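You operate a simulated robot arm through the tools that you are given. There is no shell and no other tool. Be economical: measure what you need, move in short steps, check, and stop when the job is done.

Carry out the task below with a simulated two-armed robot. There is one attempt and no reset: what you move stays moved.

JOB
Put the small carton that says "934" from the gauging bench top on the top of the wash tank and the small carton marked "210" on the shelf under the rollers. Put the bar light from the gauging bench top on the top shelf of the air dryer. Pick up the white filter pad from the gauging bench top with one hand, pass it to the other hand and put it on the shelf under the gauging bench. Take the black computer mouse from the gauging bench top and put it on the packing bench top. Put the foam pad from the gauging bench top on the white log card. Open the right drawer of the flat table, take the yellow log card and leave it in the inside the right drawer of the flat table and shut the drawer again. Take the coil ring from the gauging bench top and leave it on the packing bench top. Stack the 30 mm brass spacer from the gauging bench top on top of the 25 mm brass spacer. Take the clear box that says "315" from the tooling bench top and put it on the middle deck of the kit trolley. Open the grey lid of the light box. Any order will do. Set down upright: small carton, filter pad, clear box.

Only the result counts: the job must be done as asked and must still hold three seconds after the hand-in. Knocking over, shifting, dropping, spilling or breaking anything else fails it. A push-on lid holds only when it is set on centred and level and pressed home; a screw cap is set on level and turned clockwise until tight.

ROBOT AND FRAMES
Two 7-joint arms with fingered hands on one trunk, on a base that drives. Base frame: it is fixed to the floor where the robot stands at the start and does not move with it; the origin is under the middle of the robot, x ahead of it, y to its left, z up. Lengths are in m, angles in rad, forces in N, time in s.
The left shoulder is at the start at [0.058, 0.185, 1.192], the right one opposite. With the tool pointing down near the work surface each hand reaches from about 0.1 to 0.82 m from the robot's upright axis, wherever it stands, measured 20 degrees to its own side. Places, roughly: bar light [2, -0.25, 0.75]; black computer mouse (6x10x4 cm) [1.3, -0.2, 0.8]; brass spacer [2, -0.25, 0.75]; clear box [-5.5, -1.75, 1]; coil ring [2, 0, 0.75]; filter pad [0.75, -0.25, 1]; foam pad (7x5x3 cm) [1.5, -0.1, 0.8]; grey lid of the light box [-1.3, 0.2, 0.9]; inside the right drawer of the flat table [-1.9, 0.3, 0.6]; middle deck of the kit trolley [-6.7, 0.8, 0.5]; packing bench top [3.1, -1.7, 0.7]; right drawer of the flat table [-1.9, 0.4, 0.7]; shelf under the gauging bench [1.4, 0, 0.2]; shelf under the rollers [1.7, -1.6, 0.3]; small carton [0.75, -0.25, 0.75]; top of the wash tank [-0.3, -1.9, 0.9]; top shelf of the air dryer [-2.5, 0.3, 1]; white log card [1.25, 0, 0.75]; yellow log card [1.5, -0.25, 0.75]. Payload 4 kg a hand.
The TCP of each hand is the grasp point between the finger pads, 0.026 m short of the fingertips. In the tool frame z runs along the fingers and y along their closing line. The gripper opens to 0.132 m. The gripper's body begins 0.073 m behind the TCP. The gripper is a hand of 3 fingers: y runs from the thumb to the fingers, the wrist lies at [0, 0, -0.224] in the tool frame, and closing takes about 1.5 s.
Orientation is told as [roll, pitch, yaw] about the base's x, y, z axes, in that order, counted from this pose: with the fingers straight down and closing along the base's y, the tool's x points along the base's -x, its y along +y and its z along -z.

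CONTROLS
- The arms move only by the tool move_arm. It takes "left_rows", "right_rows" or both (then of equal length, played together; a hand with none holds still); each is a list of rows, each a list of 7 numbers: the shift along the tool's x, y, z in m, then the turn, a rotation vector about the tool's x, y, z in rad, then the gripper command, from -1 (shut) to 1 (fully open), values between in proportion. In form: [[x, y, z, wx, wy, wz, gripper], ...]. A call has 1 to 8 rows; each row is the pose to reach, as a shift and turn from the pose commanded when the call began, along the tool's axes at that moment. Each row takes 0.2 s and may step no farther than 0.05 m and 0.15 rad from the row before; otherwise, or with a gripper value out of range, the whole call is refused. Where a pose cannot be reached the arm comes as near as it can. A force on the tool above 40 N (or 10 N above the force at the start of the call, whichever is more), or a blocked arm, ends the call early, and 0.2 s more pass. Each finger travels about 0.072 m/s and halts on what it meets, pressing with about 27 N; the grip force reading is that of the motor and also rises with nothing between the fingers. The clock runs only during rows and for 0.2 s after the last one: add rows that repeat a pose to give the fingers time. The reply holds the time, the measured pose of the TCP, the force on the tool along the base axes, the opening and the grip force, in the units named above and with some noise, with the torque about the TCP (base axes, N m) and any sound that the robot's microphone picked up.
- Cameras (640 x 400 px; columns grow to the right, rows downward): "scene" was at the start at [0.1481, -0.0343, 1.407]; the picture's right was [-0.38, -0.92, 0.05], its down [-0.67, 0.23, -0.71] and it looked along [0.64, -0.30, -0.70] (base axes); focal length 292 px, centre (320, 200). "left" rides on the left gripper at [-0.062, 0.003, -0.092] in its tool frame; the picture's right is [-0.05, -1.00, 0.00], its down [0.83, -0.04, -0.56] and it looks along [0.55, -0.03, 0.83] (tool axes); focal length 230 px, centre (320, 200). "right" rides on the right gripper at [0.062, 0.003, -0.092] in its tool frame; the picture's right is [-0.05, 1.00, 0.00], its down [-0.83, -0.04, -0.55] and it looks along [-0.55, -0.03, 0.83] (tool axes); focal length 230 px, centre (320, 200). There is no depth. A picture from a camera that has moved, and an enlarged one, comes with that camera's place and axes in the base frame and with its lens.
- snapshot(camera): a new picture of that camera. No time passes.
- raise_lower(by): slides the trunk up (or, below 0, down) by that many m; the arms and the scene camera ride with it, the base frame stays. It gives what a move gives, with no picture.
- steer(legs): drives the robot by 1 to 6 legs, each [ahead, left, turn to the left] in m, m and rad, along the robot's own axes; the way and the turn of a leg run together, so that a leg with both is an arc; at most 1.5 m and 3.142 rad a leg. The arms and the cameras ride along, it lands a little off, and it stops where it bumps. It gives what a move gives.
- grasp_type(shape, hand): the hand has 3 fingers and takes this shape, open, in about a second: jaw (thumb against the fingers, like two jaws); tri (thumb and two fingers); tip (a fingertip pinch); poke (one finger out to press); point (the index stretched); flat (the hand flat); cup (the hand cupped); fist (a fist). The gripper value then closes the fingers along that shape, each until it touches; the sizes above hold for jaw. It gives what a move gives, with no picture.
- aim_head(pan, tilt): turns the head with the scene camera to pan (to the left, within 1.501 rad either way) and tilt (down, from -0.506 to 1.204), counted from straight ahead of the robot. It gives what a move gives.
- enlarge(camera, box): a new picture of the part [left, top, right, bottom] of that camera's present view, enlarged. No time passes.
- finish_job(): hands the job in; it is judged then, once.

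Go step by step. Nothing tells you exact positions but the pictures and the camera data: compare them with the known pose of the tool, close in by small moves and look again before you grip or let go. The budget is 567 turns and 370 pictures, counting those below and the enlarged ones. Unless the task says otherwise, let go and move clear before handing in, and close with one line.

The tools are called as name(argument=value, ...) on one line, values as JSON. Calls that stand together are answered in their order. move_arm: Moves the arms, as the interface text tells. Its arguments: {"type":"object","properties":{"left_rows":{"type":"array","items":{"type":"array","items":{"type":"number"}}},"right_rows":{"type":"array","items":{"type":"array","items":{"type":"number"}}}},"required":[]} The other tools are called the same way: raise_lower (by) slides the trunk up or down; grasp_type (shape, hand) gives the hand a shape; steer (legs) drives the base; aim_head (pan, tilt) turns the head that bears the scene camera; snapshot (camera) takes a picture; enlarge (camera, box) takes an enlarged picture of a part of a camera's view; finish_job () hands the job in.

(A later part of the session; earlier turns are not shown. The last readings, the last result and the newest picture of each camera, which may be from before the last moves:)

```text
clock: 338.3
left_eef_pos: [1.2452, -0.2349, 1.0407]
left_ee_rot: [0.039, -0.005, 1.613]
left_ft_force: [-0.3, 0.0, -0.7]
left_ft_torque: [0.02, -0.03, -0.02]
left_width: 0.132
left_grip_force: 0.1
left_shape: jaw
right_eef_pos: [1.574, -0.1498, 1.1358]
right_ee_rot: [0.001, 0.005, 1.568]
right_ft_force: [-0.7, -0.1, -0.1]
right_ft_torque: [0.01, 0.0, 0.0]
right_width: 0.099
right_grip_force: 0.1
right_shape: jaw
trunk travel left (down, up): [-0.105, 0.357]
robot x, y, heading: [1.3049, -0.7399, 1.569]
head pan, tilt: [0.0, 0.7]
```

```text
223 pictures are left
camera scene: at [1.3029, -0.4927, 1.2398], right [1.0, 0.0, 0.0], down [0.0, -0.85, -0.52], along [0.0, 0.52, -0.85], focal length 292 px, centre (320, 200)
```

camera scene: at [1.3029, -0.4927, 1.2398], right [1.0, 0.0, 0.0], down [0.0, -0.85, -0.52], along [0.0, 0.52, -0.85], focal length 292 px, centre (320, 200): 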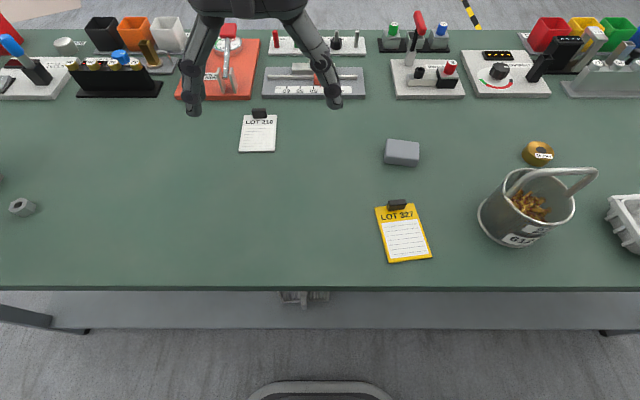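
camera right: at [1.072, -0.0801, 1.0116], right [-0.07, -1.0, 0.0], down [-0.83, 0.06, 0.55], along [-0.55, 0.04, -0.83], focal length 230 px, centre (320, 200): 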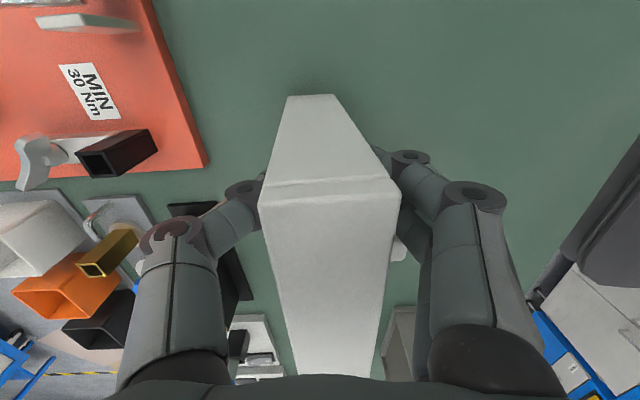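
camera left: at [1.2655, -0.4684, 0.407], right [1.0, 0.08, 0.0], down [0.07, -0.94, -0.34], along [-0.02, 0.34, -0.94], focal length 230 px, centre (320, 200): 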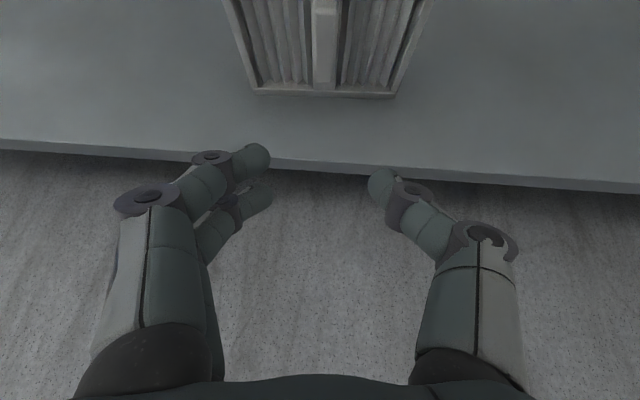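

move_arm(right_rows=[[-0.01, 0.04, 0.0, 0, 0, 0, 1], [-0.02, 0.08, 0.0, 0, 0, 0, 1], [-0.03, 0.115, 0.03, 0, 0, 0, 1], [-0.03, 0.115, 0.075, 0, 0, 0, 1], [-0.03, 0.115, 0.12, 0, 0, 0, 1], [-0.03, 0.115, 0.165, 0, 0, 0, 1], [-0.03, 0.115, 0.2, 0, 0, 0, 1]])

snapshot(camera="right")

```text
clock: 339.9
left_eef_pos: [1.2461, -0.2347, 1.0411]
left_ee_rot: [0.037, -0.001, 1.613]
left_ft_force: [-0.3, -0.5, 0.9]
left_ft_torque: [-0.01, 0.01, 0.03]
left_width: 0.1317
left_grip_force: 0.1
left_shape: jaw
right_eef_pos: [1.456, -0.1186, 0.9379]
right_ee_rot: [0.0, 0.002, 1.568]
right_ft_force: [0.0, 0.0, 0.2]
right_ft_torque: [0.01, -0.01, 0.02]
right_width: 0.1318
right_grip_force: 0.0
right_shape: jaw
right hand out of reach, approached as far as the arm can: row 3
trunk travel left (down, up): [-0.105, 0.357]
robot x, y, heading: [1.3087, -0.737, 1.571]
head pan, tilt: [0.0, 0.7]
```

```text
222 pictures are left
camera right: at [1.4516, -0.1799, 1.0306], right [-1.0, 0.06, 0.0], down [0.05, 0.83, 0.55], along [0.03, 0.55, -0.83], focal length 230 px, centre (320, 200)
```

right: 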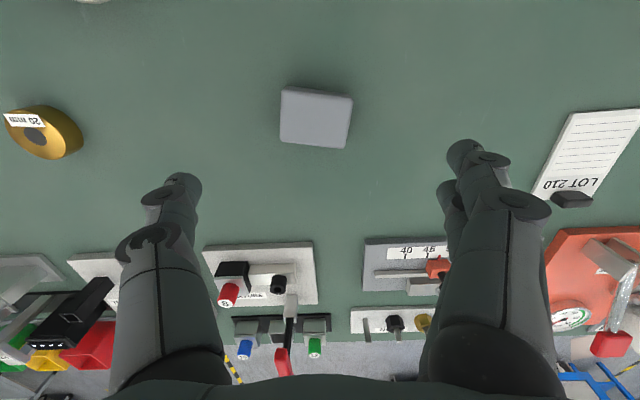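

move_arm(right_rows=[[0.004, -0.002, 0.03, 0, 0, 0.06, 1], [0.008, -0.004, 0.06, 0, 0, 0.13, 1], [0.008, -0.004, 0.09, 0, 0, 0.13, 0.8], [0.008, -0.004, 0.111, 0, 0, 0.13, 0.4], [0.008, -0.004, 0.111, 0, 0, 0.13, 0.0], [0.008, -0.004, 0.111, 0, 0, 0.13, -1], [0.008, -0.004, 0.111, 0, 0, 0.13, -1], [0.008, -0.004, 0.111, 0, 0, 0.13, -1]])

snapshot(camera="right")

```text
clock: 341.7
left_eef_pos: [1.2454, -0.2362, 1.0422]
left_ee_rot: [0.037, -0.004, 1.613]
left_ft_force: [0.1, 0.5, -0.8]
left_ft_torque: [0.01, -0.01, -0.02]
left_width: 0.132
left_grip_force: 0.1
left_shape: jaw
right_eef_pos: [1.4603, -0.1255, 0.8265]
right_ee_rot: [-0.002, 0.0, 1.438]
right_ft_force: [-2.7, 3.0, 10.0]
right_ft_torque: [0.11, 0.45, -0.07]
right_width: 0.0564
right_grip_force: 26.8
right_shape: jaw
trunk travel left (down, up): [-0.105, 0.357]
robot x, y, heading: [1.3004, -0.7368, 1.572]
head pan, tilt: [0.0, 0.7]
```

```text
221 pictures are left
camera right: at [1.4481, -0.1869, 0.919], right [-0.98, 0.18, 0.0], down [0.15, 0.82, 0.55], along [0.1, 0.54, -0.83], focal length 230 px, centre (320, 200)
```

right: 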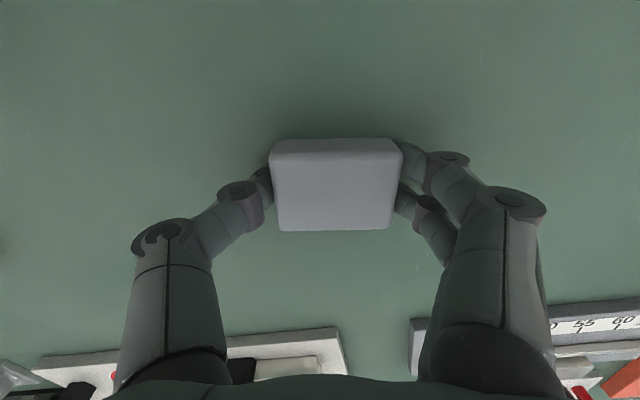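

move_arm(right_rows=[[0, 0, -0.04, 0, 0, 0, -1], [0, 0, -0.08, 0, 0, -0.07, -1], [0, 0, -0.1, 0, 0, -0.13, -1]])

steer(legs=[[0.03, 0.27, 0]])

snapshot(camera="right")

snapshot(camera="scene")

```text
clock: 342.5
left_eef_pos: [1.2461, -0.2347, 1.0409]
left_ee_rot: [0.038, -0.002, 1.614]
left_ft_force: [0.5, -0.3, 0.4]
left_ft_torque: [0.01, 0.02, 0.0]
left_width: 0.1318
left_grip_force: 0.0
left_shape: jaw
right_eef_pos: [1.4612, -0.129, 0.9249]
right_ee_rot: [-0.002, 0.002, 1.569]
right_ft_force: [0.1, 0.0, -0.1]
right_ft_torque: [0.02, 0.02, 0.01]
right_width: 0.0561
right_grip_force: 26.9
right_shape: jaw
trunk travel left (down, up): [-0.105, 0.357]
robot x, y, heading: [1.3039, -0.7422, 1.572]
head pan, tilt: [0.0, 0.7]
```

```text
clock: 344.4
left_eef_pos: [0.9724, -0.2062, 1.0417]
left_ee_rot: [0.036, -0.004, 1.619]
left_ft_force: [0.3, 0.3, -0.8]
left_ft_torque: [-0.01, -0.02, 0.02]
left_width: 0.1318
left_grip_force: 0.1
left_shape: jaw
right_eef_pos: [1.1862, -0.0987, 0.9248]
right_ee_rot: [-0.001, 0.006, 1.573]
right_ft_force: [0.2, 0.9, -0.6]
right_ft_torque: [0.02, -0.02, 0.02]
right_width: 0.0558
right_grip_force: 27.6
right_shape: jaw
trunk travel left (down, up): [-0.105, 0.357]
robot x, y, heading: [1.0288, -0.7102, 1.582]
head pan, tilt: [0.0, 0.7]
```

```text
220 pictures are left
camera right: at [1.1824, -0.1601, 1.0169], right [-1.0, 0.05, 0.0], down [0.04, 0.83, 0.55], along [0.03, 0.55, -0.83], focal length 230 px, centre (320, 200)
```

right: 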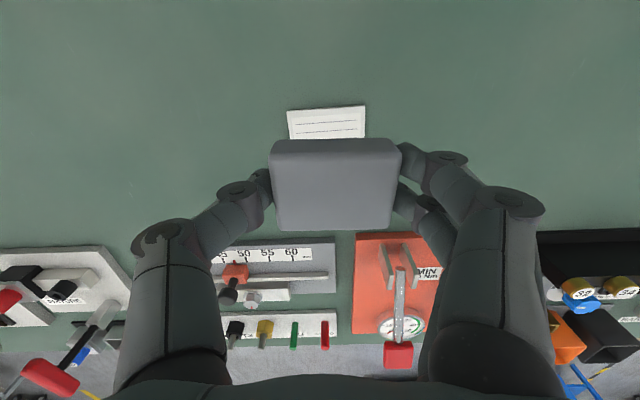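

```text
219 pictures are left
camera scene: at [1.0298, -0.464, 1.2399], right [1.0, 0.01, 0.0], down [0.01, -0.85, -0.52], along [0.0, 0.52, -0.85], focal length 292 px, centre (320, 200)
```

scene: 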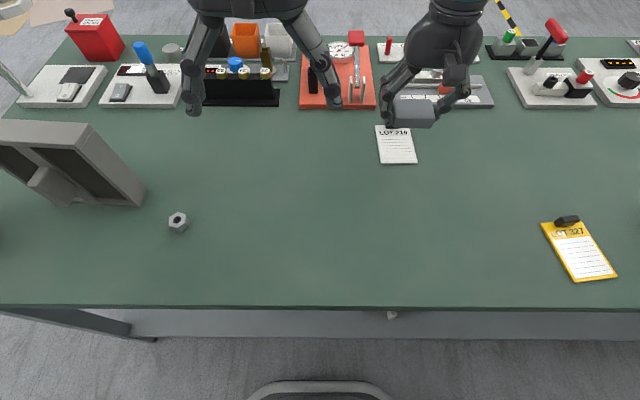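

move_arm(right_rows=[[-0.016, -0.002, 0, 0, 0, 0, -1], [-0.032, -0.0035, 0.02, 0, 0, 0, -1], [-0.032, -0.0035, 0.055, 0, 0, 0, -1], [-0.032, -0.0035, 0.08, 0, 0, 0, -1]])

snapshot(camera="right")

enlarge(camera="scene", box=[340, 70, 480, 180])

```text
clock: 345.4
left_eef_pos: [0.9725, -0.2053, 1.0392]
left_ee_rot: [0.037, -0.001, 1.618]
left_ft_force: [0.0, 0.0, 0.6]
left_ft_torque: [0.01, 0.0, -0.02]
left_width: 0.1318
left_grip_force: 0.0
left_shape: jaw
right_eef_pos: [1.1909, -0.0689, 0.8444]
right_ee_rot: [0.0, 0.004, 1.574]
right_ft_force: [0.2, 0.0, -0.1]
right_ft_torque: [-0.04, 0.01, -0.03]
right_width: 0.0563
right_grip_force: 27.3
right_shape: jaw
trunk travel left (down, up): [-0.105, 0.357]
robot x, y, heading: [1.0353, -0.7079, 1.574]
head pan, tilt: [0.0, 0.7]
```

```text
218 pictures are left
camera right: at [1.1867, -0.1295, 0.9373], right [-1.0, 0.05, 0.0], down [0.04, 0.83, 0.55], along [0.03, 0.55, -0.83], focal length 230 px, centre (320, 200)
```

right: 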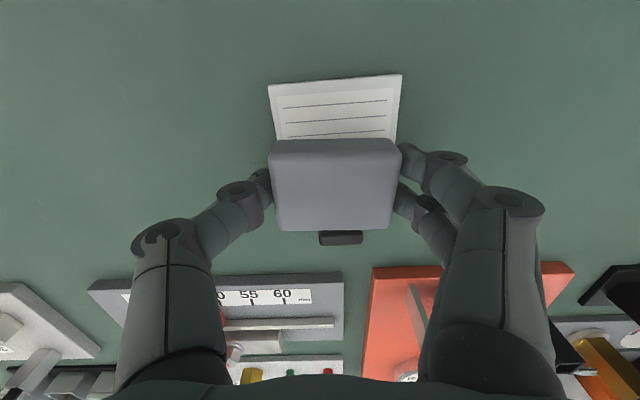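

```text
3.64 times, centred on (410, 125) of scene
camera zoom: at [1.0306, -0.4634, 1.2397], right [1.0, 0.01, 0.0], down [0.0, -0.85, -0.52], along [0.0, 0.52, -0.85], focal length 1063 px, centre (-7, 473)
```

zoom: 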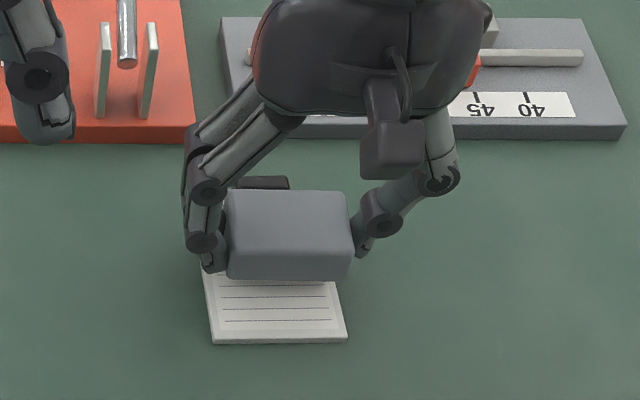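

move_arm(right_rows=[[0.012, 0.002, 0.004, 0, 0, 0, -1], [0.012, 0.002, 0.009, 0, 0, 0, -1], [0.012, 0.002, 0.013, 0, 0, 0, -1], [0.012, 0.002, 0.015, 0, 0, 0, -1]])

```text
clock: 346.4
left_eef_pos: [0.9742, -0.2061, 1.0414]
left_ee_rot: [0.039, -0.003, 1.619]
left_ft_force: [-0.8, 0.7, -0.4]
left_ft_torque: [0.0, 0.04, -0.01]
left_width: 0.132
left_grip_force: 0.1
left_shape: jaw
right_eef_pos: [1.1884, -0.0789, 0.8311]
right_ee_rot: [0.001, 0.0, 1.569]
right_ft_force: [0.9, 0.6, 8.0]
right_ft_torque: [-0.01, 0.24, 0.01]
right_width: 0.0562
right_grip_force: 27.3
right_shape: jaw
trunk travel left (down, up): [-0.105, 0.357]
robot x, y, heading: [1.0351, -0.711, 1.576]
head pan, tilt: [0.0, 0.7]
```

move_arm(right_rows=[[0, 0, 0, 0, 0, 0, -0.1], [0, 0, 0, 0, 0, 0, 0.2], [0, 0, 0, 0, 0, 0, 0.3], [0, 0, -0.03, 0, 0, 0, 0.3], [0, 0, -0.075, 0, 0, 0, 0.3], [0, 0, -0.12, 0, 0, 0, 0.3], [0, 0, -0.165, 0, 0, 0, 0.3]])

enlarge(camera="scene", box=[340, 70, 480, 180])

```text
clock: 348.0
left_eef_pos: [0.973, -0.2059, 1.0416]
left_ee_rot: [0.037, -0.004, 1.618]
left_ft_force: [-0.5, 0.0, 0.8]
left_ft_torque: [0.01, -0.01, 0.0]
left_width: 0.1321
left_grip_force: 0.1
left_shape: jaw
right_eef_pos: [1.1869, -0.0791, 0.9961]
right_ee_rot: [0.002, 0.004, 1.573]
right_ft_force: [-1.1, -0.1, 0.1]
right_ft_torque: [0.06, -0.02, -0.02]
right_width: 0.0856
right_grip_force: 0.1
right_shape: jaw
trunk travel left (down, up): [-0.105, 0.357]
robot x, y, heading: [1.0348, -0.7107, 1.575]
head pan, tilt: [0.0, 0.7]
```

```text
3.64 times, centred on (410, 125) of scene
camera zoom: at [1.0303, -0.4648, 1.2401], right [1.0, 0.01, 0.0], down [0.01, -0.85, -0.52], along [0.0, 0.52, -0.85], focal length 1063 px, centre (-7, 473)
```

zoom: 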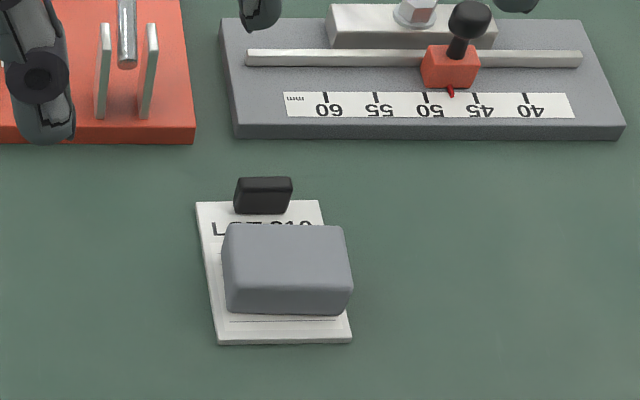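

Foam is on the white card. Next the yellow log card: move right and look at it.

move_arm(right_rows=[[0, 0, -0.045, 0, 0, 0, 0.3], [0.02, 0, -0.09, 0, 0, 0, 0.3], [0.05, 0, -0.13, 0, 0, 0, 0.6], [0.09, 0, -0.13, 0, 0, 0, 1]])

steer(legs=[[-0.1, -0.55, 0]])

snapshot(camera="scene")

```text
clock: 349.0
left_eef_pos: [0.9739, -0.2082, 1.0416]
left_ee_rot: [0.037, -0.006, 1.616]
left_ft_force: [1.1, 0.1, -0.2]
left_ft_torque: [0.03, -0.05, -0.04]
left_width: 0.1322
left_grip_force: 0.1
left_shape: jaw
right_eef_pos: [1.1888, -0.1699, 1.1265]
right_ee_rot: [0.0, 0.001, 1.572]
right_ft_force: [-0.8, -0.7, 0.9]
right_ft_torque: [0.03, 0.06, -0.01]
right_width: 0.1319
right_grip_force: 0.1
right_shape: jaw
trunk travel left (down, up): [-0.105, 0.357]
robot x, y, heading: [1.0325, -0.7094, 1.578]
head pan, tilt: [0.0, 0.7]
```

```text
clock: 352.2
left_eef_pos: [1.5269, -0.3033, 1.0405]
left_ee_rot: [0.039, -0.004, 1.619]
left_ft_force: [0.4, -0.5, 0.2]
left_ft_torque: [0.01, 0.02, 0.01]
left_width: 0.1319
left_grip_force: 0.1
left_shape: jaw
right_eef_pos: [1.7432, -0.2654, 1.1256]
right_ee_rot: [0.001, 0.003, 1.572]
right_ft_force: [-0.3, 0.2, 0.2]
right_ft_torque: [0.02, 0.02, -0.02]
right_width: 0.1317
right_grip_force: 0.2
right_shape: jaw
trunk travel left (down, up): [-0.105, 0.357]
robot x, y, heading: [1.5888, -0.8077, 1.576]
head pan, tilt: [0.0, 0.7]
```

```text
215 pictures are left
camera scene: at [1.5842, -0.5613, 1.2399], right [1.0, 0.01, 0.0], down [0.0, -0.85, -0.52], along [0.0, 0.52, -0.85], focal length 292 px, centre (320, 200)
```

scene: 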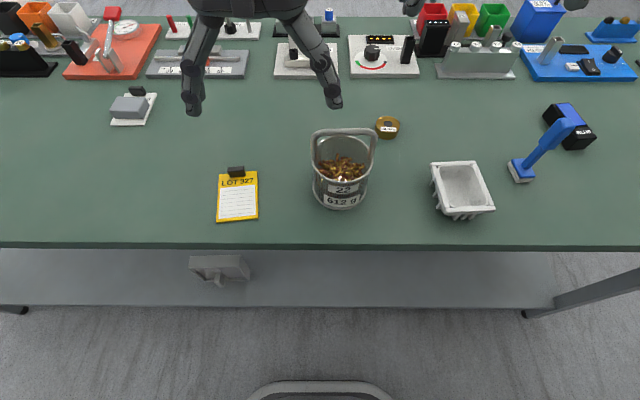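

enlarge(camera="scene", box=[160, 150, 300, 300])

```text
2.67 times, centred on (230, 225) of scene
camera zoom: at [1.5842, -0.5613, 1.2399], right [1.0, 0.01, 0.0], down [0.0, -0.85, -0.52], along [0.0, 0.52, -0.85], focal length 780 px, centre (560, 133)
```

zoom: 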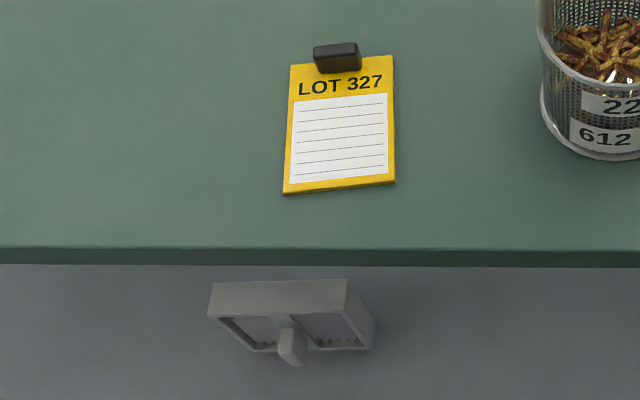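

The filter pad stands fine. I bring the left hand over the yellow card's clip.

move_arm(left_rows=[[-0.026, 0.031, 0, 0.012, 0, -0.02, 0.2], [-0.052, 0.062, 0, 0.024, 0, -0.04, 0.2], [-0.078, 0.0943, 0.02, 0.037, 0, -0.05, 0.2], [-0.078, 0.0943, 0.065, 0.037, 0, -0.05, 0.2], [-0.078, 0.0943, 0.11, 0.037, 0, -0.05, 0.2]])

snapshot(camera="left")

```text
clock: 353.4
left_eef_pos: [1.4221, -0.227, 0.9335]
left_ee_rot: [0.0, -0.003, 1.668]
left_ft_force: [-0.1, -0.4, -0.8]
left_ft_torque: [-0.02, -0.01, 0.0]
left_width: 0.08
left_grip_force: 0.0
left_shape: jaw
right_eef_pos: [1.7408, -0.2644, 1.1244]
right_ee_rot: [-0.003, 0.004, 1.574]
right_ft_force: [0.2, 0.4, 0.3]
right_ft_torque: [-0.01, -0.02, 0.01]
right_width: 0.1319
right_grip_force: 0.1
right_shape: jaw
trunk travel left (down, up): [-0.105, 0.357]
robot x, y, heading: [1.5842, -0.8079, 1.575]
head pan, tilt: [0.0, 0.7]
```

```text
213 pictures are left
camera left: at [1.4148, -0.168, 1.0267], right [0.99, 0.15, 0.0], down [0.12, -0.82, 0.55], along [0.08, -0.55, -0.83], focal length 230 px, centre (320, 200)
```

left: 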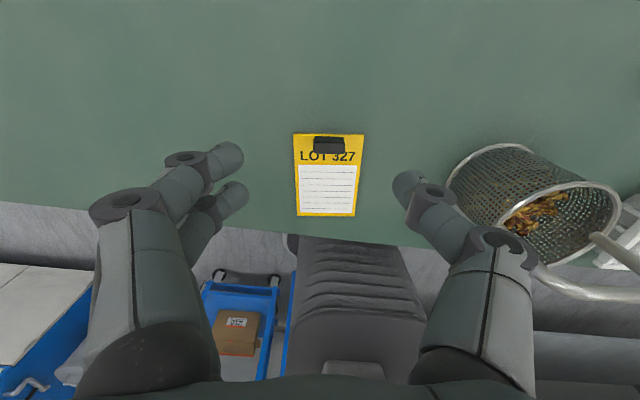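

move_arm(left_rows=[[0.01, -0.006, 0.03, 0, 0, 0, -0.2], [0.019, -0.011, 0.06, 0, 0, 0, -0.2], [0.019, -0.011, 0.085, 0, 0, 0, -0.2], [0.019, -0.011, 0.098, 0, 0, 0, -0.2]])

snapshot(camera="left")

```text
clock: 354.4
left_eef_pos: [1.4354, -0.2483, 0.8378]
left_ee_rot: [-0.001, -0.004, 1.669]
left_ft_force: [0.6, 0.7, 0.4]
left_ft_torque: [-0.01, 0.03, -0.02]
left_width: 0.0531
left_grip_force: 0.1
left_shape: jaw
right_eef_pos: [1.7414, -0.2661, 1.1258]
right_ee_rot: [0.0, 0.004, 1.575]
right_ft_force: [0.4, -0.4, 0.0]
right_ft_torque: [0.01, 0.02, 0.01]
right_width: 0.1321
right_grip_force: 0.1
right_shape: jaw
trunk travel left (down, up): [-0.105, 0.357]
robot x, y, heading: [1.588, -0.8055, 1.571]
head pan, tilt: [0.0, 0.7]
```

```text
212 pictures are left
camera left: at [1.428, -0.189, 0.93], right [0.99, 0.15, 0.0], down [0.12, -0.82, 0.55], along [0.08, -0.55, -0.83], focal length 230 px, centre (320, 200)
```

left: 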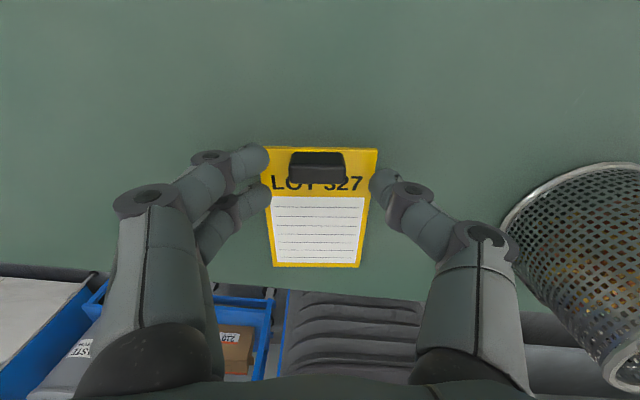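

move_arm(left_rows=[[0, 0, 0.002, 0, 0, 0, -0.6], [0, 0, 0.003, 0, 0, 0, -1], [0, 0, 0.003, 0, 0, 0, -1], [0, 0, 0.003, 0, 0, 0, -1], [0, 0, 0.003, 0, 0, 0, -1]])

snapshot(camera="left")

```text
clock: 355.6
left_eef_pos: [1.4364, -0.2484, 0.8338]
left_ee_rot: [-0.002, -0.004, 1.668]
left_ft_force: [-0.1, -0.2, 1.8]
left_ft_torque: [0.04, 0.07, 0.01]
left_width: 0.0133
left_grip_force: 26.8
left_shape: jaw
right_eef_pos: [1.7409, -0.2654, 1.1252]
right_ee_rot: [-0.001, 0.006, 1.571]
right_ft_force: [0.7, 0.0, -0.2]
right_ft_torque: [0.02, -0.01, 0.0]
right_width: 0.132
right_grip_force: 0.1
right_shape: jaw
trunk travel left (down, up): [-0.105, 0.357]
robot x, y, heading: [1.5874, -0.8058, 1.575]
head pan, tilt: [0.0, 0.7]
```

```text
211 pictures are left
camera left: at [1.4283, -0.1887, 0.9266], right [0.99, 0.15, 0.0], down [0.12, -0.82, 0.55], along [0.08, -0.55, -0.83], focal length 230 px, centre (320, 200)
```

left: 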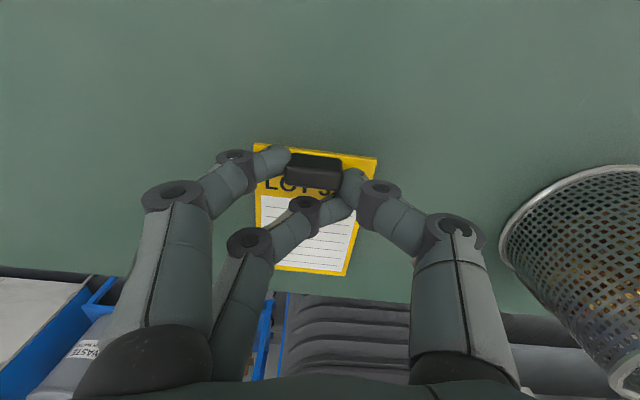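

move_arm(left_rows=[[0, 0, -0.01, 0, 0, 0, -1], [0, 0, -0.03, 0, 0, 0, -1], [0, 0, -0.05, 0, 0, 0, -1]])

snapshot(camera="left")

```text
clock: 356.4
left_eef_pos: [1.4366, -0.2469, 0.8836]
left_ee_rot: [-0.001, -0.004, 1.668]
left_ft_force: [0.6, -0.2, 0.4]
left_ft_torque: [0.03, -0.02, -0.03]
left_width: 0.013
left_grip_force: 27.4
left_shape: jaw
right_eef_pos: [1.7413, -0.2647, 1.1265]
right_ee_rot: [0.0, 0.003, 1.573]
right_ft_force: [-0.2, 0.2, -1.0]
right_ft_torque: [0.0, -0.01, -0.02]
right_width: 0.1319
right_grip_force: 0.1
right_shape: jaw
trunk travel left (down, up): [-0.105, 0.357]
robot x, y, heading: [1.5871, -0.8096, 1.571]
head pan, tilt: [0.0, 0.7]
```

```text
210 pictures are left
camera left: at [1.4284, -0.1876, 0.9756], right [0.99, 0.15, 0.0], down [0.12, -0.82, 0.55], along [0.08, -0.55, -0.83], focal length 230 px, centre (320, 200)
```

left: 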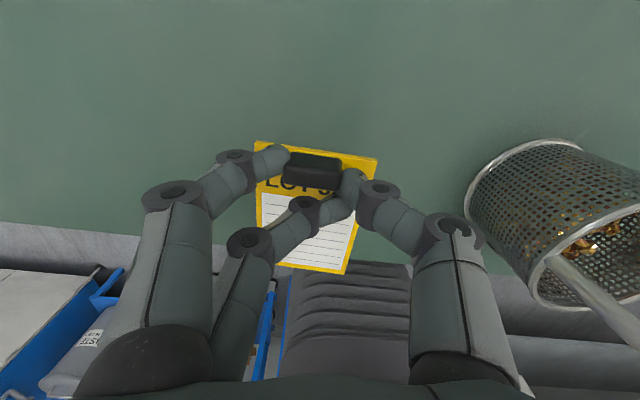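

The card lifts with the hand. I raise it and move to the bar light.

move_arm(left_rows=[[0, 0, -0.04, 0, 0, 0, -1], [0, 0, -0.08, 0, 0, 0, -1], [0.02, 0, -0.12, 0, 0, 0, -1], [0.05, 0, -0.15, 0, 0, 0, -1], [0.08, 0, -0.17, 0, 0, 0, -1]])

steer(legs=[[0.12, -0.28, 0]])

snapshot(camera="right")

snapshot(camera="scene")

```text
clock: 357.6
left_eef_pos: [1.4454, -0.3296, 1.0531]
left_ee_rot: [0.0, -0.002, 1.668]
left_ft_force: [-0.5, -0.2, -0.2]
left_ft_torque: [0.03, -0.01, -0.01]
left_width: 0.013
left_grip_force: 27.8
left_shape: jaw
right_eef_pos: [1.7414, -0.2666, 1.1252]
right_ee_rot: [-0.001, 0.002, 1.573]
right_ft_force: [0.0, -0.1, -0.1]
right_ft_torque: [0.03, -0.03, -0.03]
right_width: 0.1318
right_grip_force: 0.1
right_shape: jaw
trunk travel left (down, up): [-0.105, 0.357]
robot x, y, heading: [1.5879, -0.8088, 1.575]
head pan, tilt: [0.0, 0.7]
```

```text
clock: 359.7
left_eef_pos: [1.7322, -0.2083, 1.054]
left_ee_rot: [0.001, -0.003, 1.67]
left_ft_force: [0.6, 0.2, 0.0]
left_ft_torque: [0.04, 0.01, 0.01]
left_width: 0.013
left_grip_force: 26.9
left_shape: jaw
right_eef_pos: [2.0273, -0.1452, 1.1271]
right_ee_rot: [0.0, 0.003, 1.576]
right_ft_force: [-0.6, -0.6, 0.5]
right_ft_torque: [0.02, 0.01, 0.02]
right_width: 0.132
right_grip_force: 0.1
right_shape: jaw
trunk travel left (down, up): [-0.105, 0.357]
robot x, y, heading: [1.8758, -0.6873, 1.579]
head pan, tilt: [0.0, 0.7]
```

```text
209 pictures are left
camera right: at [2.0237, -0.2063, 1.2176], right [-1.0, 0.05, 0.0], down [0.04, 0.83, 0.55], along [0.03, 0.55, -0.83], focal length 230 px, centre (320, 200)
```

right: 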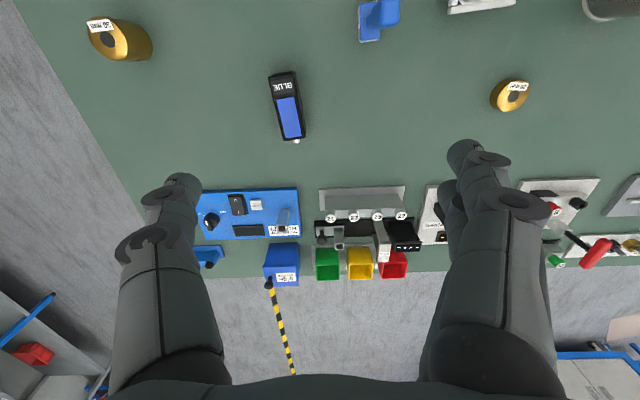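

```text
208 pictures are left
camera scene: at [1.8702, -0.4407, 1.2399], right [1.0, 0.01, 0.0], down [0.01, -0.85, -0.52], along [0.0, 0.52, -0.85], focal length 292 px, centre (320, 200)
```

scene: 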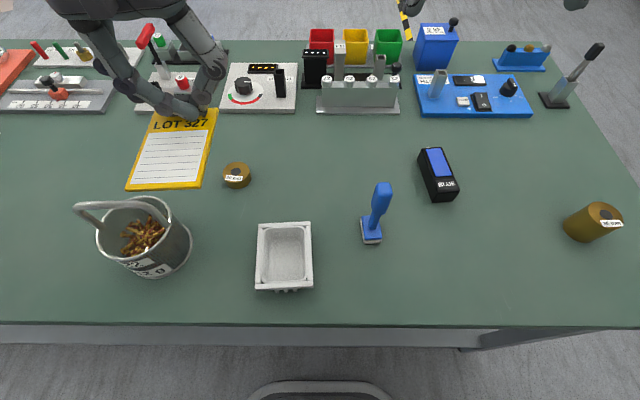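

move_arm(right_rows=[[-0.01, -0.025, 0.02, 0, 0, -0.04, 0.4], [-0.023, -0.055, 0.05, 0, 0, -0.09, 0.4], [-0.023, -0.055, 0.1, 0, 0, -0.09, 0.4], [-0.023, -0.055, 0.15, 0, 0, -0.09, 0.4], [-0.023, -0.055, 0.19, 0, 0, -0.09, 0.4]])

snapshot(camera="right")

```text
clock: 360.9
left_eef_pos: [1.731, -0.2082, 1.0522]
left_ee_rot: [-0.001, -0.003, 1.67]
left_ft_force: [0.7, 0.0, -0.5]
left_ft_torque: [-0.01, 0.0, -0.01]
left_width: 0.0129
left_grip_force: 26.7
left_shape: jaw
right_eef_pos: [2.0815, -0.1214, 0.9346]
right_ee_rot: [0.002, 0.004, 1.662]
right_ft_force: [-0.5, 0.1, -0.9]
right_ft_torque: [-0.01, 0.0, 0.0]
right_width: 0.0927
right_grip_force: 0.1
right_shape: jaw
trunk travel left (down, up): [-0.105, 0.357]
robot x, y, heading: [1.8744, -0.6881, 1.575]
head pan, tilt: [0.0, 0.7]
```

```text
207 pictures are left
camera right: at [2.0827, -0.1829, 1.0268], right [-1.0, -0.04, 0.0], down [-0.03, 0.83, 0.55], along [-0.02, 0.55, -0.83], focal length 230 px, centre (320, 200)
```

right: 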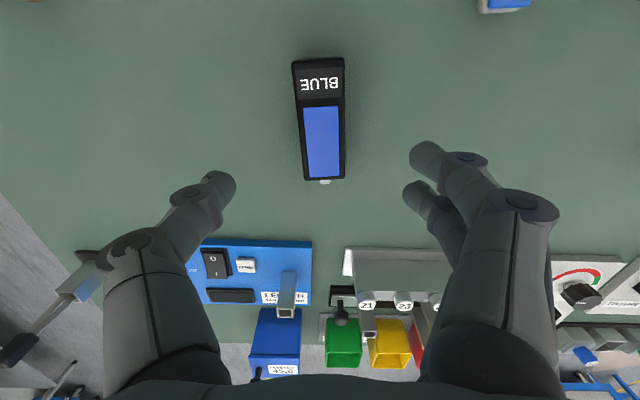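

move_arm(right_rows=[[0, 0, 0.045, 0, 0, 0, 0.2], [0, 0, 0.085, 0, 0, 0, 0.2], [0, 0, 0.104, 0, 0, 0, 0.2], [0, 0, 0.104, 0, 0, 0, -0.3], [0, 0, 0.104, 0, 0, 0, -1], [0, 0, 0.104, 0, 0, 0, -1], [0, 0, 0.104, 0, 0, 0, -1], [0, 0, 0.104, 0, 0, 0, -1]])

snapshot(camera="right")

```text
clock: 362.7
left_eef_pos: [1.7306, -0.208, 1.0529]
left_ee_rot: [0.0, -0.005, 1.671]
left_ft_force: [-0.3, 0.2, 0.5]
left_ft_torque: [0.0, 0.01, 0.01]
left_width: 0.0132
left_grip_force: 26.8
left_shape: jaw
right_eef_pos: [2.0832, -0.1215, 0.8296]
right_ee_rot: [0.002, 0.004, 1.664]
right_ft_force: [-0.1, 0.5, 0.1]
right_ft_torque: [0.01, -0.02, -0.01]
right_width: 0.0339
right_grip_force: 27.0
right_shape: jaw
trunk travel left (down, up): [-0.105, 0.357]
robot x, y, heading: [1.8706, -0.6887, 1.579]
head pan, tilt: [0.0, 0.7]
```

```text
206 pictures are left
camera right: at [2.085, -0.1843, 0.9219], right [-1.0, -0.04, 0.0], down [-0.03, 0.83, 0.55], along [-0.02, 0.55, -0.83], focal length 230 px, centre (320, 200)
```

right: 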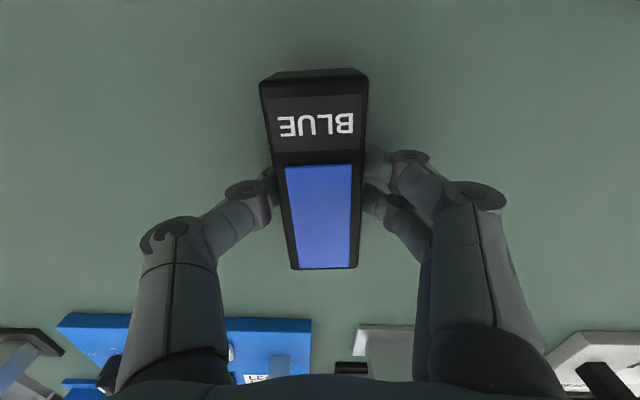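

move_arm(right_rows=[[0, 0, -0.045, 0, 0, 0, -1], [0, 0, -0.09, 0, 0, 0, -1], [0, 0, -0.135, 0, 0, 0, -1], [0, 0, -0.18, 0, 0, 0, -1], [0.02, 0, -0.22, 0, 0, 0, -1], [0.06, 0, -0.24, 0, 0, 0, -1], [0.1, 0, -0.25, 0, 0, 0, -1]])

```text
clock: 364.3
left_eef_pos: [1.7307, -0.2093, 1.0525]
left_ee_rot: [0.0, -0.005, 1.67]
left_ft_force: [0.6, 0.1, 0.4]
left_ft_torque: [-0.01, 0.0, 0.03]
left_width: 0.0133
left_grip_force: 27.7
left_shape: jaw
right_eef_pos: [2.0935, -0.2226, 1.0815]
right_ee_rot: [-0.001, 0.001, 1.663]
right_ft_force: [-0.2, -0.1, -2.0]
right_ft_torque: [0.01, -0.01, 0.03]
right_width: 0.0339
right_grip_force: 26.4
right_shape: jaw
trunk travel left (down, up): [-0.105, 0.357]
robot x, y, heading: [1.8753, -0.6847, 1.574]
head pan, tilt: [0.0, 0.7]
```

steer(legs=[[-0.24, 0, 0], [0, 0, 1.57], [1.1, 0, 0], [1.1, 0, 0]])

aim_head(pan=-0.4, tilt=0.3)

snapshot(camera="scene")

```text
clock: 380.2
left_eef_pos: [-0.7831, -1.0098, 1.0525]
left_ee_rot: [0.0, -0.004, -3.069]
left_ft_force: [0.5, 0.2, -0.2]
left_ft_torque: [-0.02, -0.01, -0.02]
left_width: 0.0126
left_grip_force: 26.5
left_shape: jaw
right_eef_pos: [-0.7619, -0.6492, 1.0803]
right_ee_rot: [-0.002, 0.005, -3.076]
right_ft_force: [-0.5, 0.8, -2.0]
right_ft_torque: [-0.01, 0.03, 0.01]
right_width: 0.0338
right_grip_force: 26.7
right_shape: jaw
trunk travel left (down, up): [-0.105, 0.357]
robot x, y, heading: [-0.2986, -0.8799, 3.121]
head pan, tilt: [0.0, 0.7]
```

```text
clock: 381.1
left_eef_pos: [-0.7826, -1.0096, 1.0525]
left_ee_rot: [0.0, -0.004, -3.069]
left_ft_force: [-1.0, 0.3, 0.0]
left_ft_torque: [0.01, 0.03, 0.0]
left_width: 0.013
left_grip_force: 26.5
left_shape: jaw
right_eef_pos: [-0.7615, -0.6509, 1.0811]
right_ee_rot: [0.002, 0.004, -3.076]
right_ft_force: [0.7, -0.1, -3.4]
right_ft_torque: [-0.04, 0.02, 0.0]
right_width: 0.0333
right_grip_force: 27.1
right_shape: jaw
trunk travel left (down, up): [-0.105, 0.357]
robot x, y, heading: [-0.3013, -0.882, 3.122]
head pan, tilt: [-0.4, 0.3]
```

```text
205 pictures are left
camera scene: at [-0.562, -0.8393, 1.2737], right [0.39, 0.91, 0.12], down [0.56, -0.13, -0.82], along [-0.73, 0.39, -0.56], focal length 292 px, centre (320, 200)
```

scene: 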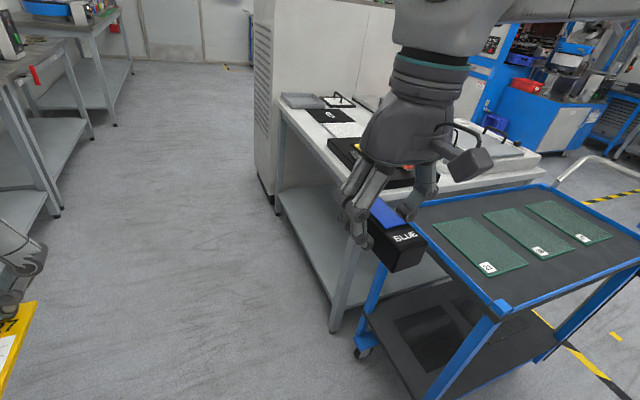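

aim_head(pan=-0.9, tilt=0.35)

snapshot(camera="scene")

aim_head(pan=0, tilt=0.2)

snapshot(camera="scene")

```text
clock: 382.0
left_eef_pos: [-0.7837, -1.0093, 1.0518]
left_ee_rot: [0.0, -0.004, -3.069]
left_ft_force: [0.3, 0.3, -0.5]
left_ft_torque: [-0.02, 0.04, -0.03]
left_width: 0.0129
left_grip_force: 27.1
left_shape: jaw
right_eef_pos: [-0.7624, -0.6485, 1.0808]
right_ee_rot: [-0.001, 0.004, -3.077]
right_ft_force: [0.6, 0.1, -2.4]
right_ft_torque: [0.0, -0.01, 0.02]
right_width: 0.0334
right_grip_force: 26.3
right_shape: jaw
trunk travel left (down, up): [-0.105, 0.357]
robot x, y, heading: [-0.2995, -0.8756, 3.127]
head pan, tilt: [-0.901, 0.351]
```

```text
204 pictures are left
camera scene: at [-0.5333, -0.8032, 1.2782], right [0.75, 0.61, 0.25], down [0.5, -0.28, -0.82], along [-0.43, 0.74, -0.51], focal length 292 px, centre (320, 200)
```

scene: 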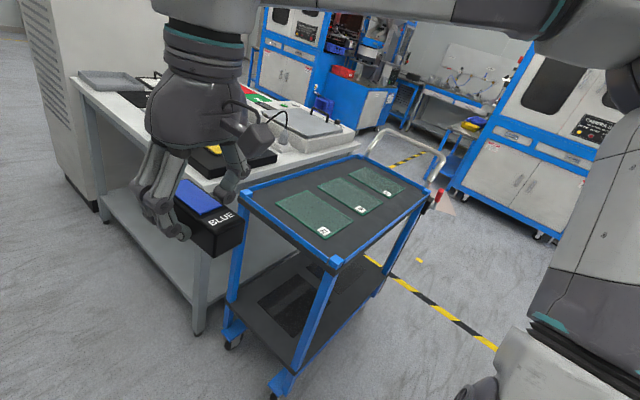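

```text
clock: 383.2
left_eef_pos: [-0.7835, -1.0109, 1.0538]
left_ee_rot: [-0.002, -0.002, -3.068]
left_ft_force: [-0.3, 0.2, 0.1]
left_ft_torque: [0.03, 0.05, -0.03]
left_width: 0.013
left_grip_force: 26.7
left_shape: jaw
right_eef_pos: [-0.7615, -0.6492, 1.0812]
right_ee_rot: [-0.001, 0.004, -3.074]
right_ft_force: [0.6, -0.1, -2.1]
right_ft_torque: [-0.02, 0.01, 0.02]
right_width: 0.0334
right_grip_force: 27.5
right_shape: jaw
trunk travel left (down, up): [-0.105, 0.357]
robot x, y, heading: [-0.3027, -0.8796, 3.119]
head pan, tilt: [0.0, 0.201]
```

```text
203 pictures are left
camera scene: at [-0.5726, -0.8753, 1.2803], right [0.02, 1.0, 0.0], down [0.5, -0.01, -0.87], along [-0.87, 0.02, -0.5], focal length 292 px, centre (320, 200)
```

scene: 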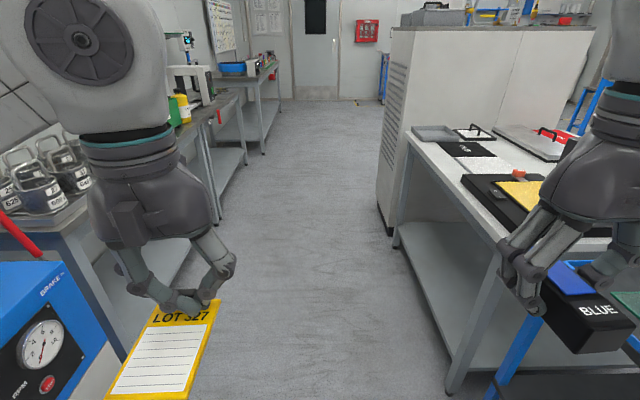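

The light box table is behind with a cart beside it; drawers aren't on this side. I drive around to the other side through the gap where I started.

steer(legs=[[-0.12, 0, 0], [0, 0, -1.55], [1.4, 0, 0], [0.3, 0, 0]])

aim_head(pan=1.2, tilt=0.3)

snapshot(camera="scene")

```text
clock: 396.4
left_eef_pos: [-0.2933, 1.2781, 1.0541]
left_ee_rot: [0.0, -0.003, 1.645]
left_ft_force: [0.8, 0.7, 0.4]
left_ft_torque: [0.03, 0.01, 0.03]
left_width: 0.0128
left_grip_force: 26.4
left_shape: jaw
right_eef_pos: [0.0676, 1.2587, 1.0801]
right_ee_rot: [0.0, 0.005, 1.642]
right_ft_force: [-0.3, 0.3, -3.0]
right_ft_torque: [-0.03, 0.02, -0.01]
right_width: 0.0337
right_grip_force: 27.0
right_shape: jaw
trunk travel left (down, up): [-0.105, 0.357]
robot x, y, heading: [-0.1602, 0.7963, 1.551]
head pan, tilt: [0.0, 0.201]
```

```text
clock: 397.8
left_eef_pos: [-0.2931, 1.2793, 1.0528]
left_ee_rot: [-0.001, -0.004, 1.646]
left_ft_force: [-0.3, -0.7, -0.6]
left_ft_torque: [0.04, 0.0, 0.01]
left_width: 0.013
left_grip_force: 27.3
left_shape: jaw
right_eef_pos: [0.068, 1.2594, 1.0809]
right_ee_rot: [0.0, 0.005, 1.639]
right_ft_force: [0.9, -0.1, -3.3]
right_ft_torque: [0.05, -0.03, -0.01]
right_width: 0.0336
right_grip_force: 27.1
right_shape: jaw
trunk travel left (down, up): [-0.105, 0.357]
robot x, y, heading: [-0.1611, 0.7995, 1.551]
head pan, tilt: [1.201, 0.3]
```

```text
202 pictures are left
camera scene: at [-0.2472, 1.0084, 1.2904], right [0.38, 0.88, -0.3], down [0.27, -0.41, -0.87], along [-0.89, 0.25, -0.39], focal length 292 px, centre (320, 200)
```

scene: 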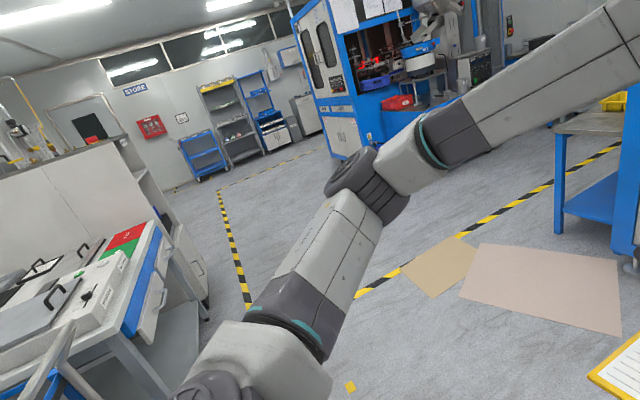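

steer(legs=[[0.4, 0, 0], [0, 0, 1.59], [1.0, 0, 0], [0, 0, 1.57]])

aim_head(pan=0, tilt=0.4)

snapshot(camera="scene")

```text
clock: 412.8
left_eef_pos: [-0.9812, 0.6899, 1.0528]
left_ee_rot: [0.0, -0.004, -1.45]
left_ft_force: [-0.1, 0.5, -0.3]
left_ft_torque: [0.01, 0.02, 0.0]
left_width: 0.0128
left_grip_force: 27.0
left_shape: jaw
right_eef_pos: [-1.3428, 0.6949, 1.0816]
right_ee_rot: [0.0, 0.002, -1.46]
right_ft_force: [-0.7, -0.1, -3.4]
right_ft_torque: [-0.02, 0.02, -0.04]
right_width: 0.0331
right_grip_force: 27.5
right_shape: jaw
trunk travel left (down, up): [-0.105, 0.357]
robot x, y, heading: [-1.132, 1.1655, -1.546]
head pan, tilt: [1.201, 0.3]
```

```text
clock: 414.2
left_eef_pos: [-0.9816, 0.6902, 1.0525]
left_ee_rot: [0.001, -0.004, -1.452]
left_ft_force: [-0.5, -0.5, 0.3]
left_ft_torque: [-0.02, -0.01, 0.03]
left_width: 0.0128
left_grip_force: 26.6
left_shape: jaw
right_eef_pos: [-1.3434, 0.6963, 1.0808]
right_ee_rot: [0.0, 0.004, -1.459]
right_ft_force: [0.4, -0.8, -2.1]
right_ft_torque: [-0.02, -0.04, -0.02]
right_width: 0.0335
right_grip_force: 26.5
right_shape: jaw
trunk travel left (down, up): [-0.105, 0.357]
robot x, y, heading: [-1.1318, 1.1641, -1.542]
head pan, tilt: [0.0, 0.4]
```

```text
201 pictures are left
camera scene: at [-1.1292, 0.9018, 1.2629], right [-1.0, -0.03, 0.0], down [-0.02, 0.66, -0.75], along [0.02, -0.75, -0.66], focal length 292 px, centre (320, 200)
```

scene: 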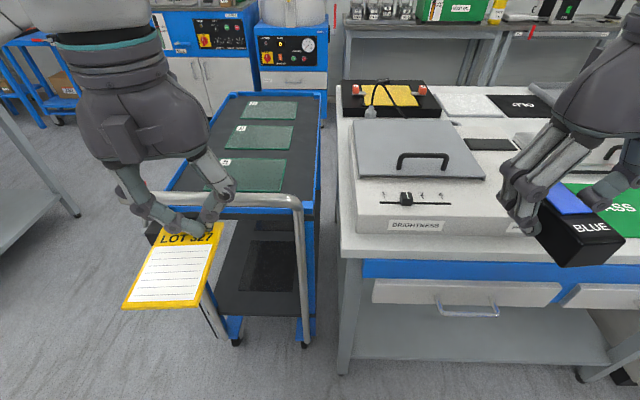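

I see the light box with its grey lid and two drawers. I strafe right to view the right drawer and the dryer.

steer(legs=[[0, -0.75, -0.025]])

snapshot(camera="scene")

aim_head(pan=-0.6, tilt=0.3)

snapshot(camera="scene")

```text
clock: 418.2
left_eef_pos: [-1.7381, 0.6733, 1.0523]
left_ee_rot: [0.0, -0.003, -1.469]
left_ft_force: [-0.7, -0.4, 0.0]
left_ft_torque: [-0.01, 0.0, -0.02]
left_width: 0.0129
left_grip_force: 27.4
left_shape: jaw
right_eef_pos: [-2.1013, 0.6844, 1.082]
right_ee_rot: [0.001, 0.004, -1.476]
right_ft_force: [-0.3, 0.4, -2.3]
right_ft_torque: [0.0, -0.03, 0.03]
right_width: 0.0334
right_grip_force: 27.5
right_shape: jaw
trunk travel left (down, up): [-0.105, 0.357]
robot x, y, heading: [-1.8844, 1.1514, -1.561]
head pan, tilt: [0.0, 0.4]
```

```text
200 pictures are left
camera scene: at [-1.8835, 0.8883, 1.2629], right [-1.0, -0.01, 0.0], down [-0.01, 0.66, -0.75], along [0.01, -0.75, -0.66], focal length 292 px, centre (320, 200)
```

scene: 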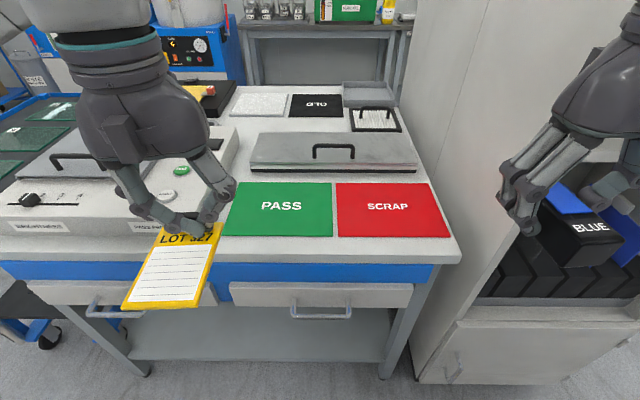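

```text
clock: 419.2
left_eef_pos: [-1.7398, 0.6748, 1.0524]
left_ee_rot: [0.0, -0.005, -1.469]
left_ft_force: [-0.5, -0.3, -0.4]
left_ft_torque: [-0.02, -0.01, 0.01]
left_width: 0.0127
left_grip_force: 27.1
left_shape: jaw
right_eef_pos: [-2.1005, 0.6845, 1.0811]
right_ee_rot: [0.0, 0.005, -1.474]
right_ft_force: [-0.9, 0.3, -2.9]
right_ft_torque: [-0.01, -0.01, -0.02]
right_width: 0.0332
right_grip_force: 27.5
right_shape: jaw
trunk travel left (down, up): [-0.105, 0.357]
robot x, y, heading: [-1.884, 1.152, -1.56]
head pan, tilt: [-0.6, 0.3]
```

```text
199 pictures are left
camera scene: at [-1.936, 0.8996, 1.2766], right [-0.83, 0.53, 0.18], down [0.16, 0.54, -0.83], along [-0.53, -0.66, -0.53], focal length 292 px, centre (320, 200)
```

scene: 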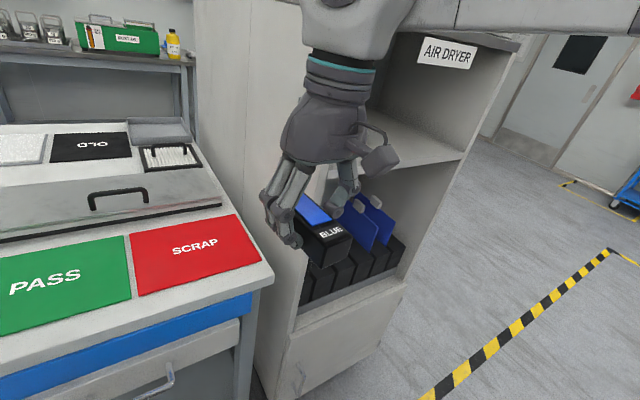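

The air dryer is the open cabinet to the right. I move in front of it.

steer(legs=[[-0.1, -0.6, -0.01]])

aim_head(pan=0, tilt=0.25)

snapshot(camera="scene")

```text
clock: 422.7
left_eef_pos: [-2.3491, 0.7709, 1.0529]
left_ee_rot: [0.001, -0.002, -1.481]
left_ft_force: [0.1, 0.1, -0.3]
left_ft_torque: [0.01, -0.04, 0.0]
left_width: 0.0126
left_grip_force: 27.0
left_shape: jaw
right_eef_pos: [-2.7099, 0.7852, 1.0806]
right_ee_rot: [-0.001, 0.003, -1.49]
right_ft_force: [-0.6, 1.2, -2.5]
right_ft_torque: [0.0, 0.0, 0.0]
right_width: 0.0331
right_grip_force: 26.4
right_shape: jaw
trunk travel left (down, up): [-0.105, 0.357]
robot x, y, heading: [-2.4881, 1.2537, -1.581]
head pan, tilt: [-0.6, 0.3]
```

```text
clock: 423.7
left_eef_pos: [-2.3476, 0.7702, 1.0515]
left_ee_rot: [0.001, -0.004, -1.482]
left_ft_force: [-0.9, 0.3, 0.0]
left_ft_torque: [-0.03, -0.01, 0.0]
left_width: 0.0128
left_grip_force: 27.3
left_shape: jaw
right_eef_pos: [-2.7098, 0.7866, 1.0812]
right_ee_rot: [0.0, 0.003, -1.489]
right_ft_force: [-0.5, -0.4, -2.4]
right_ft_torque: [0.01, -0.02, 0.0]
right_width: 0.0331
right_grip_force: 27.3
right_shape: jaw
trunk travel left (down, up): [-0.105, 0.357]
robot x, y, heading: [-2.4871, 1.2485, -1.576]
head pan, tilt: [0.0, 0.25]
```

```text
198 pictures are left
camera scene: at [-2.49, 0.9805, 1.2759], right [-1.0, 0.0, 0.0], down [0.0, 0.54, -0.84], along [0.0, -0.84, -0.54], focal length 292 px, centre (320, 200)
```

scene: 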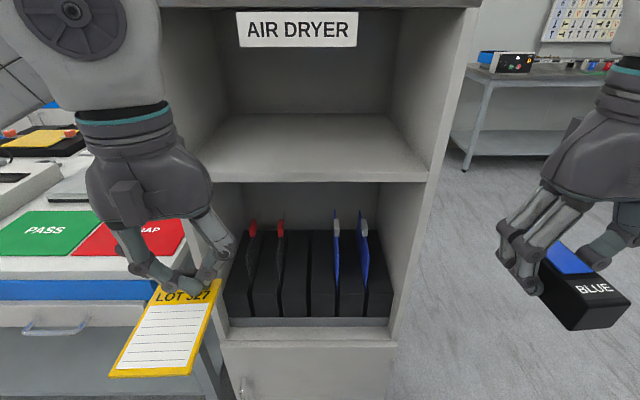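

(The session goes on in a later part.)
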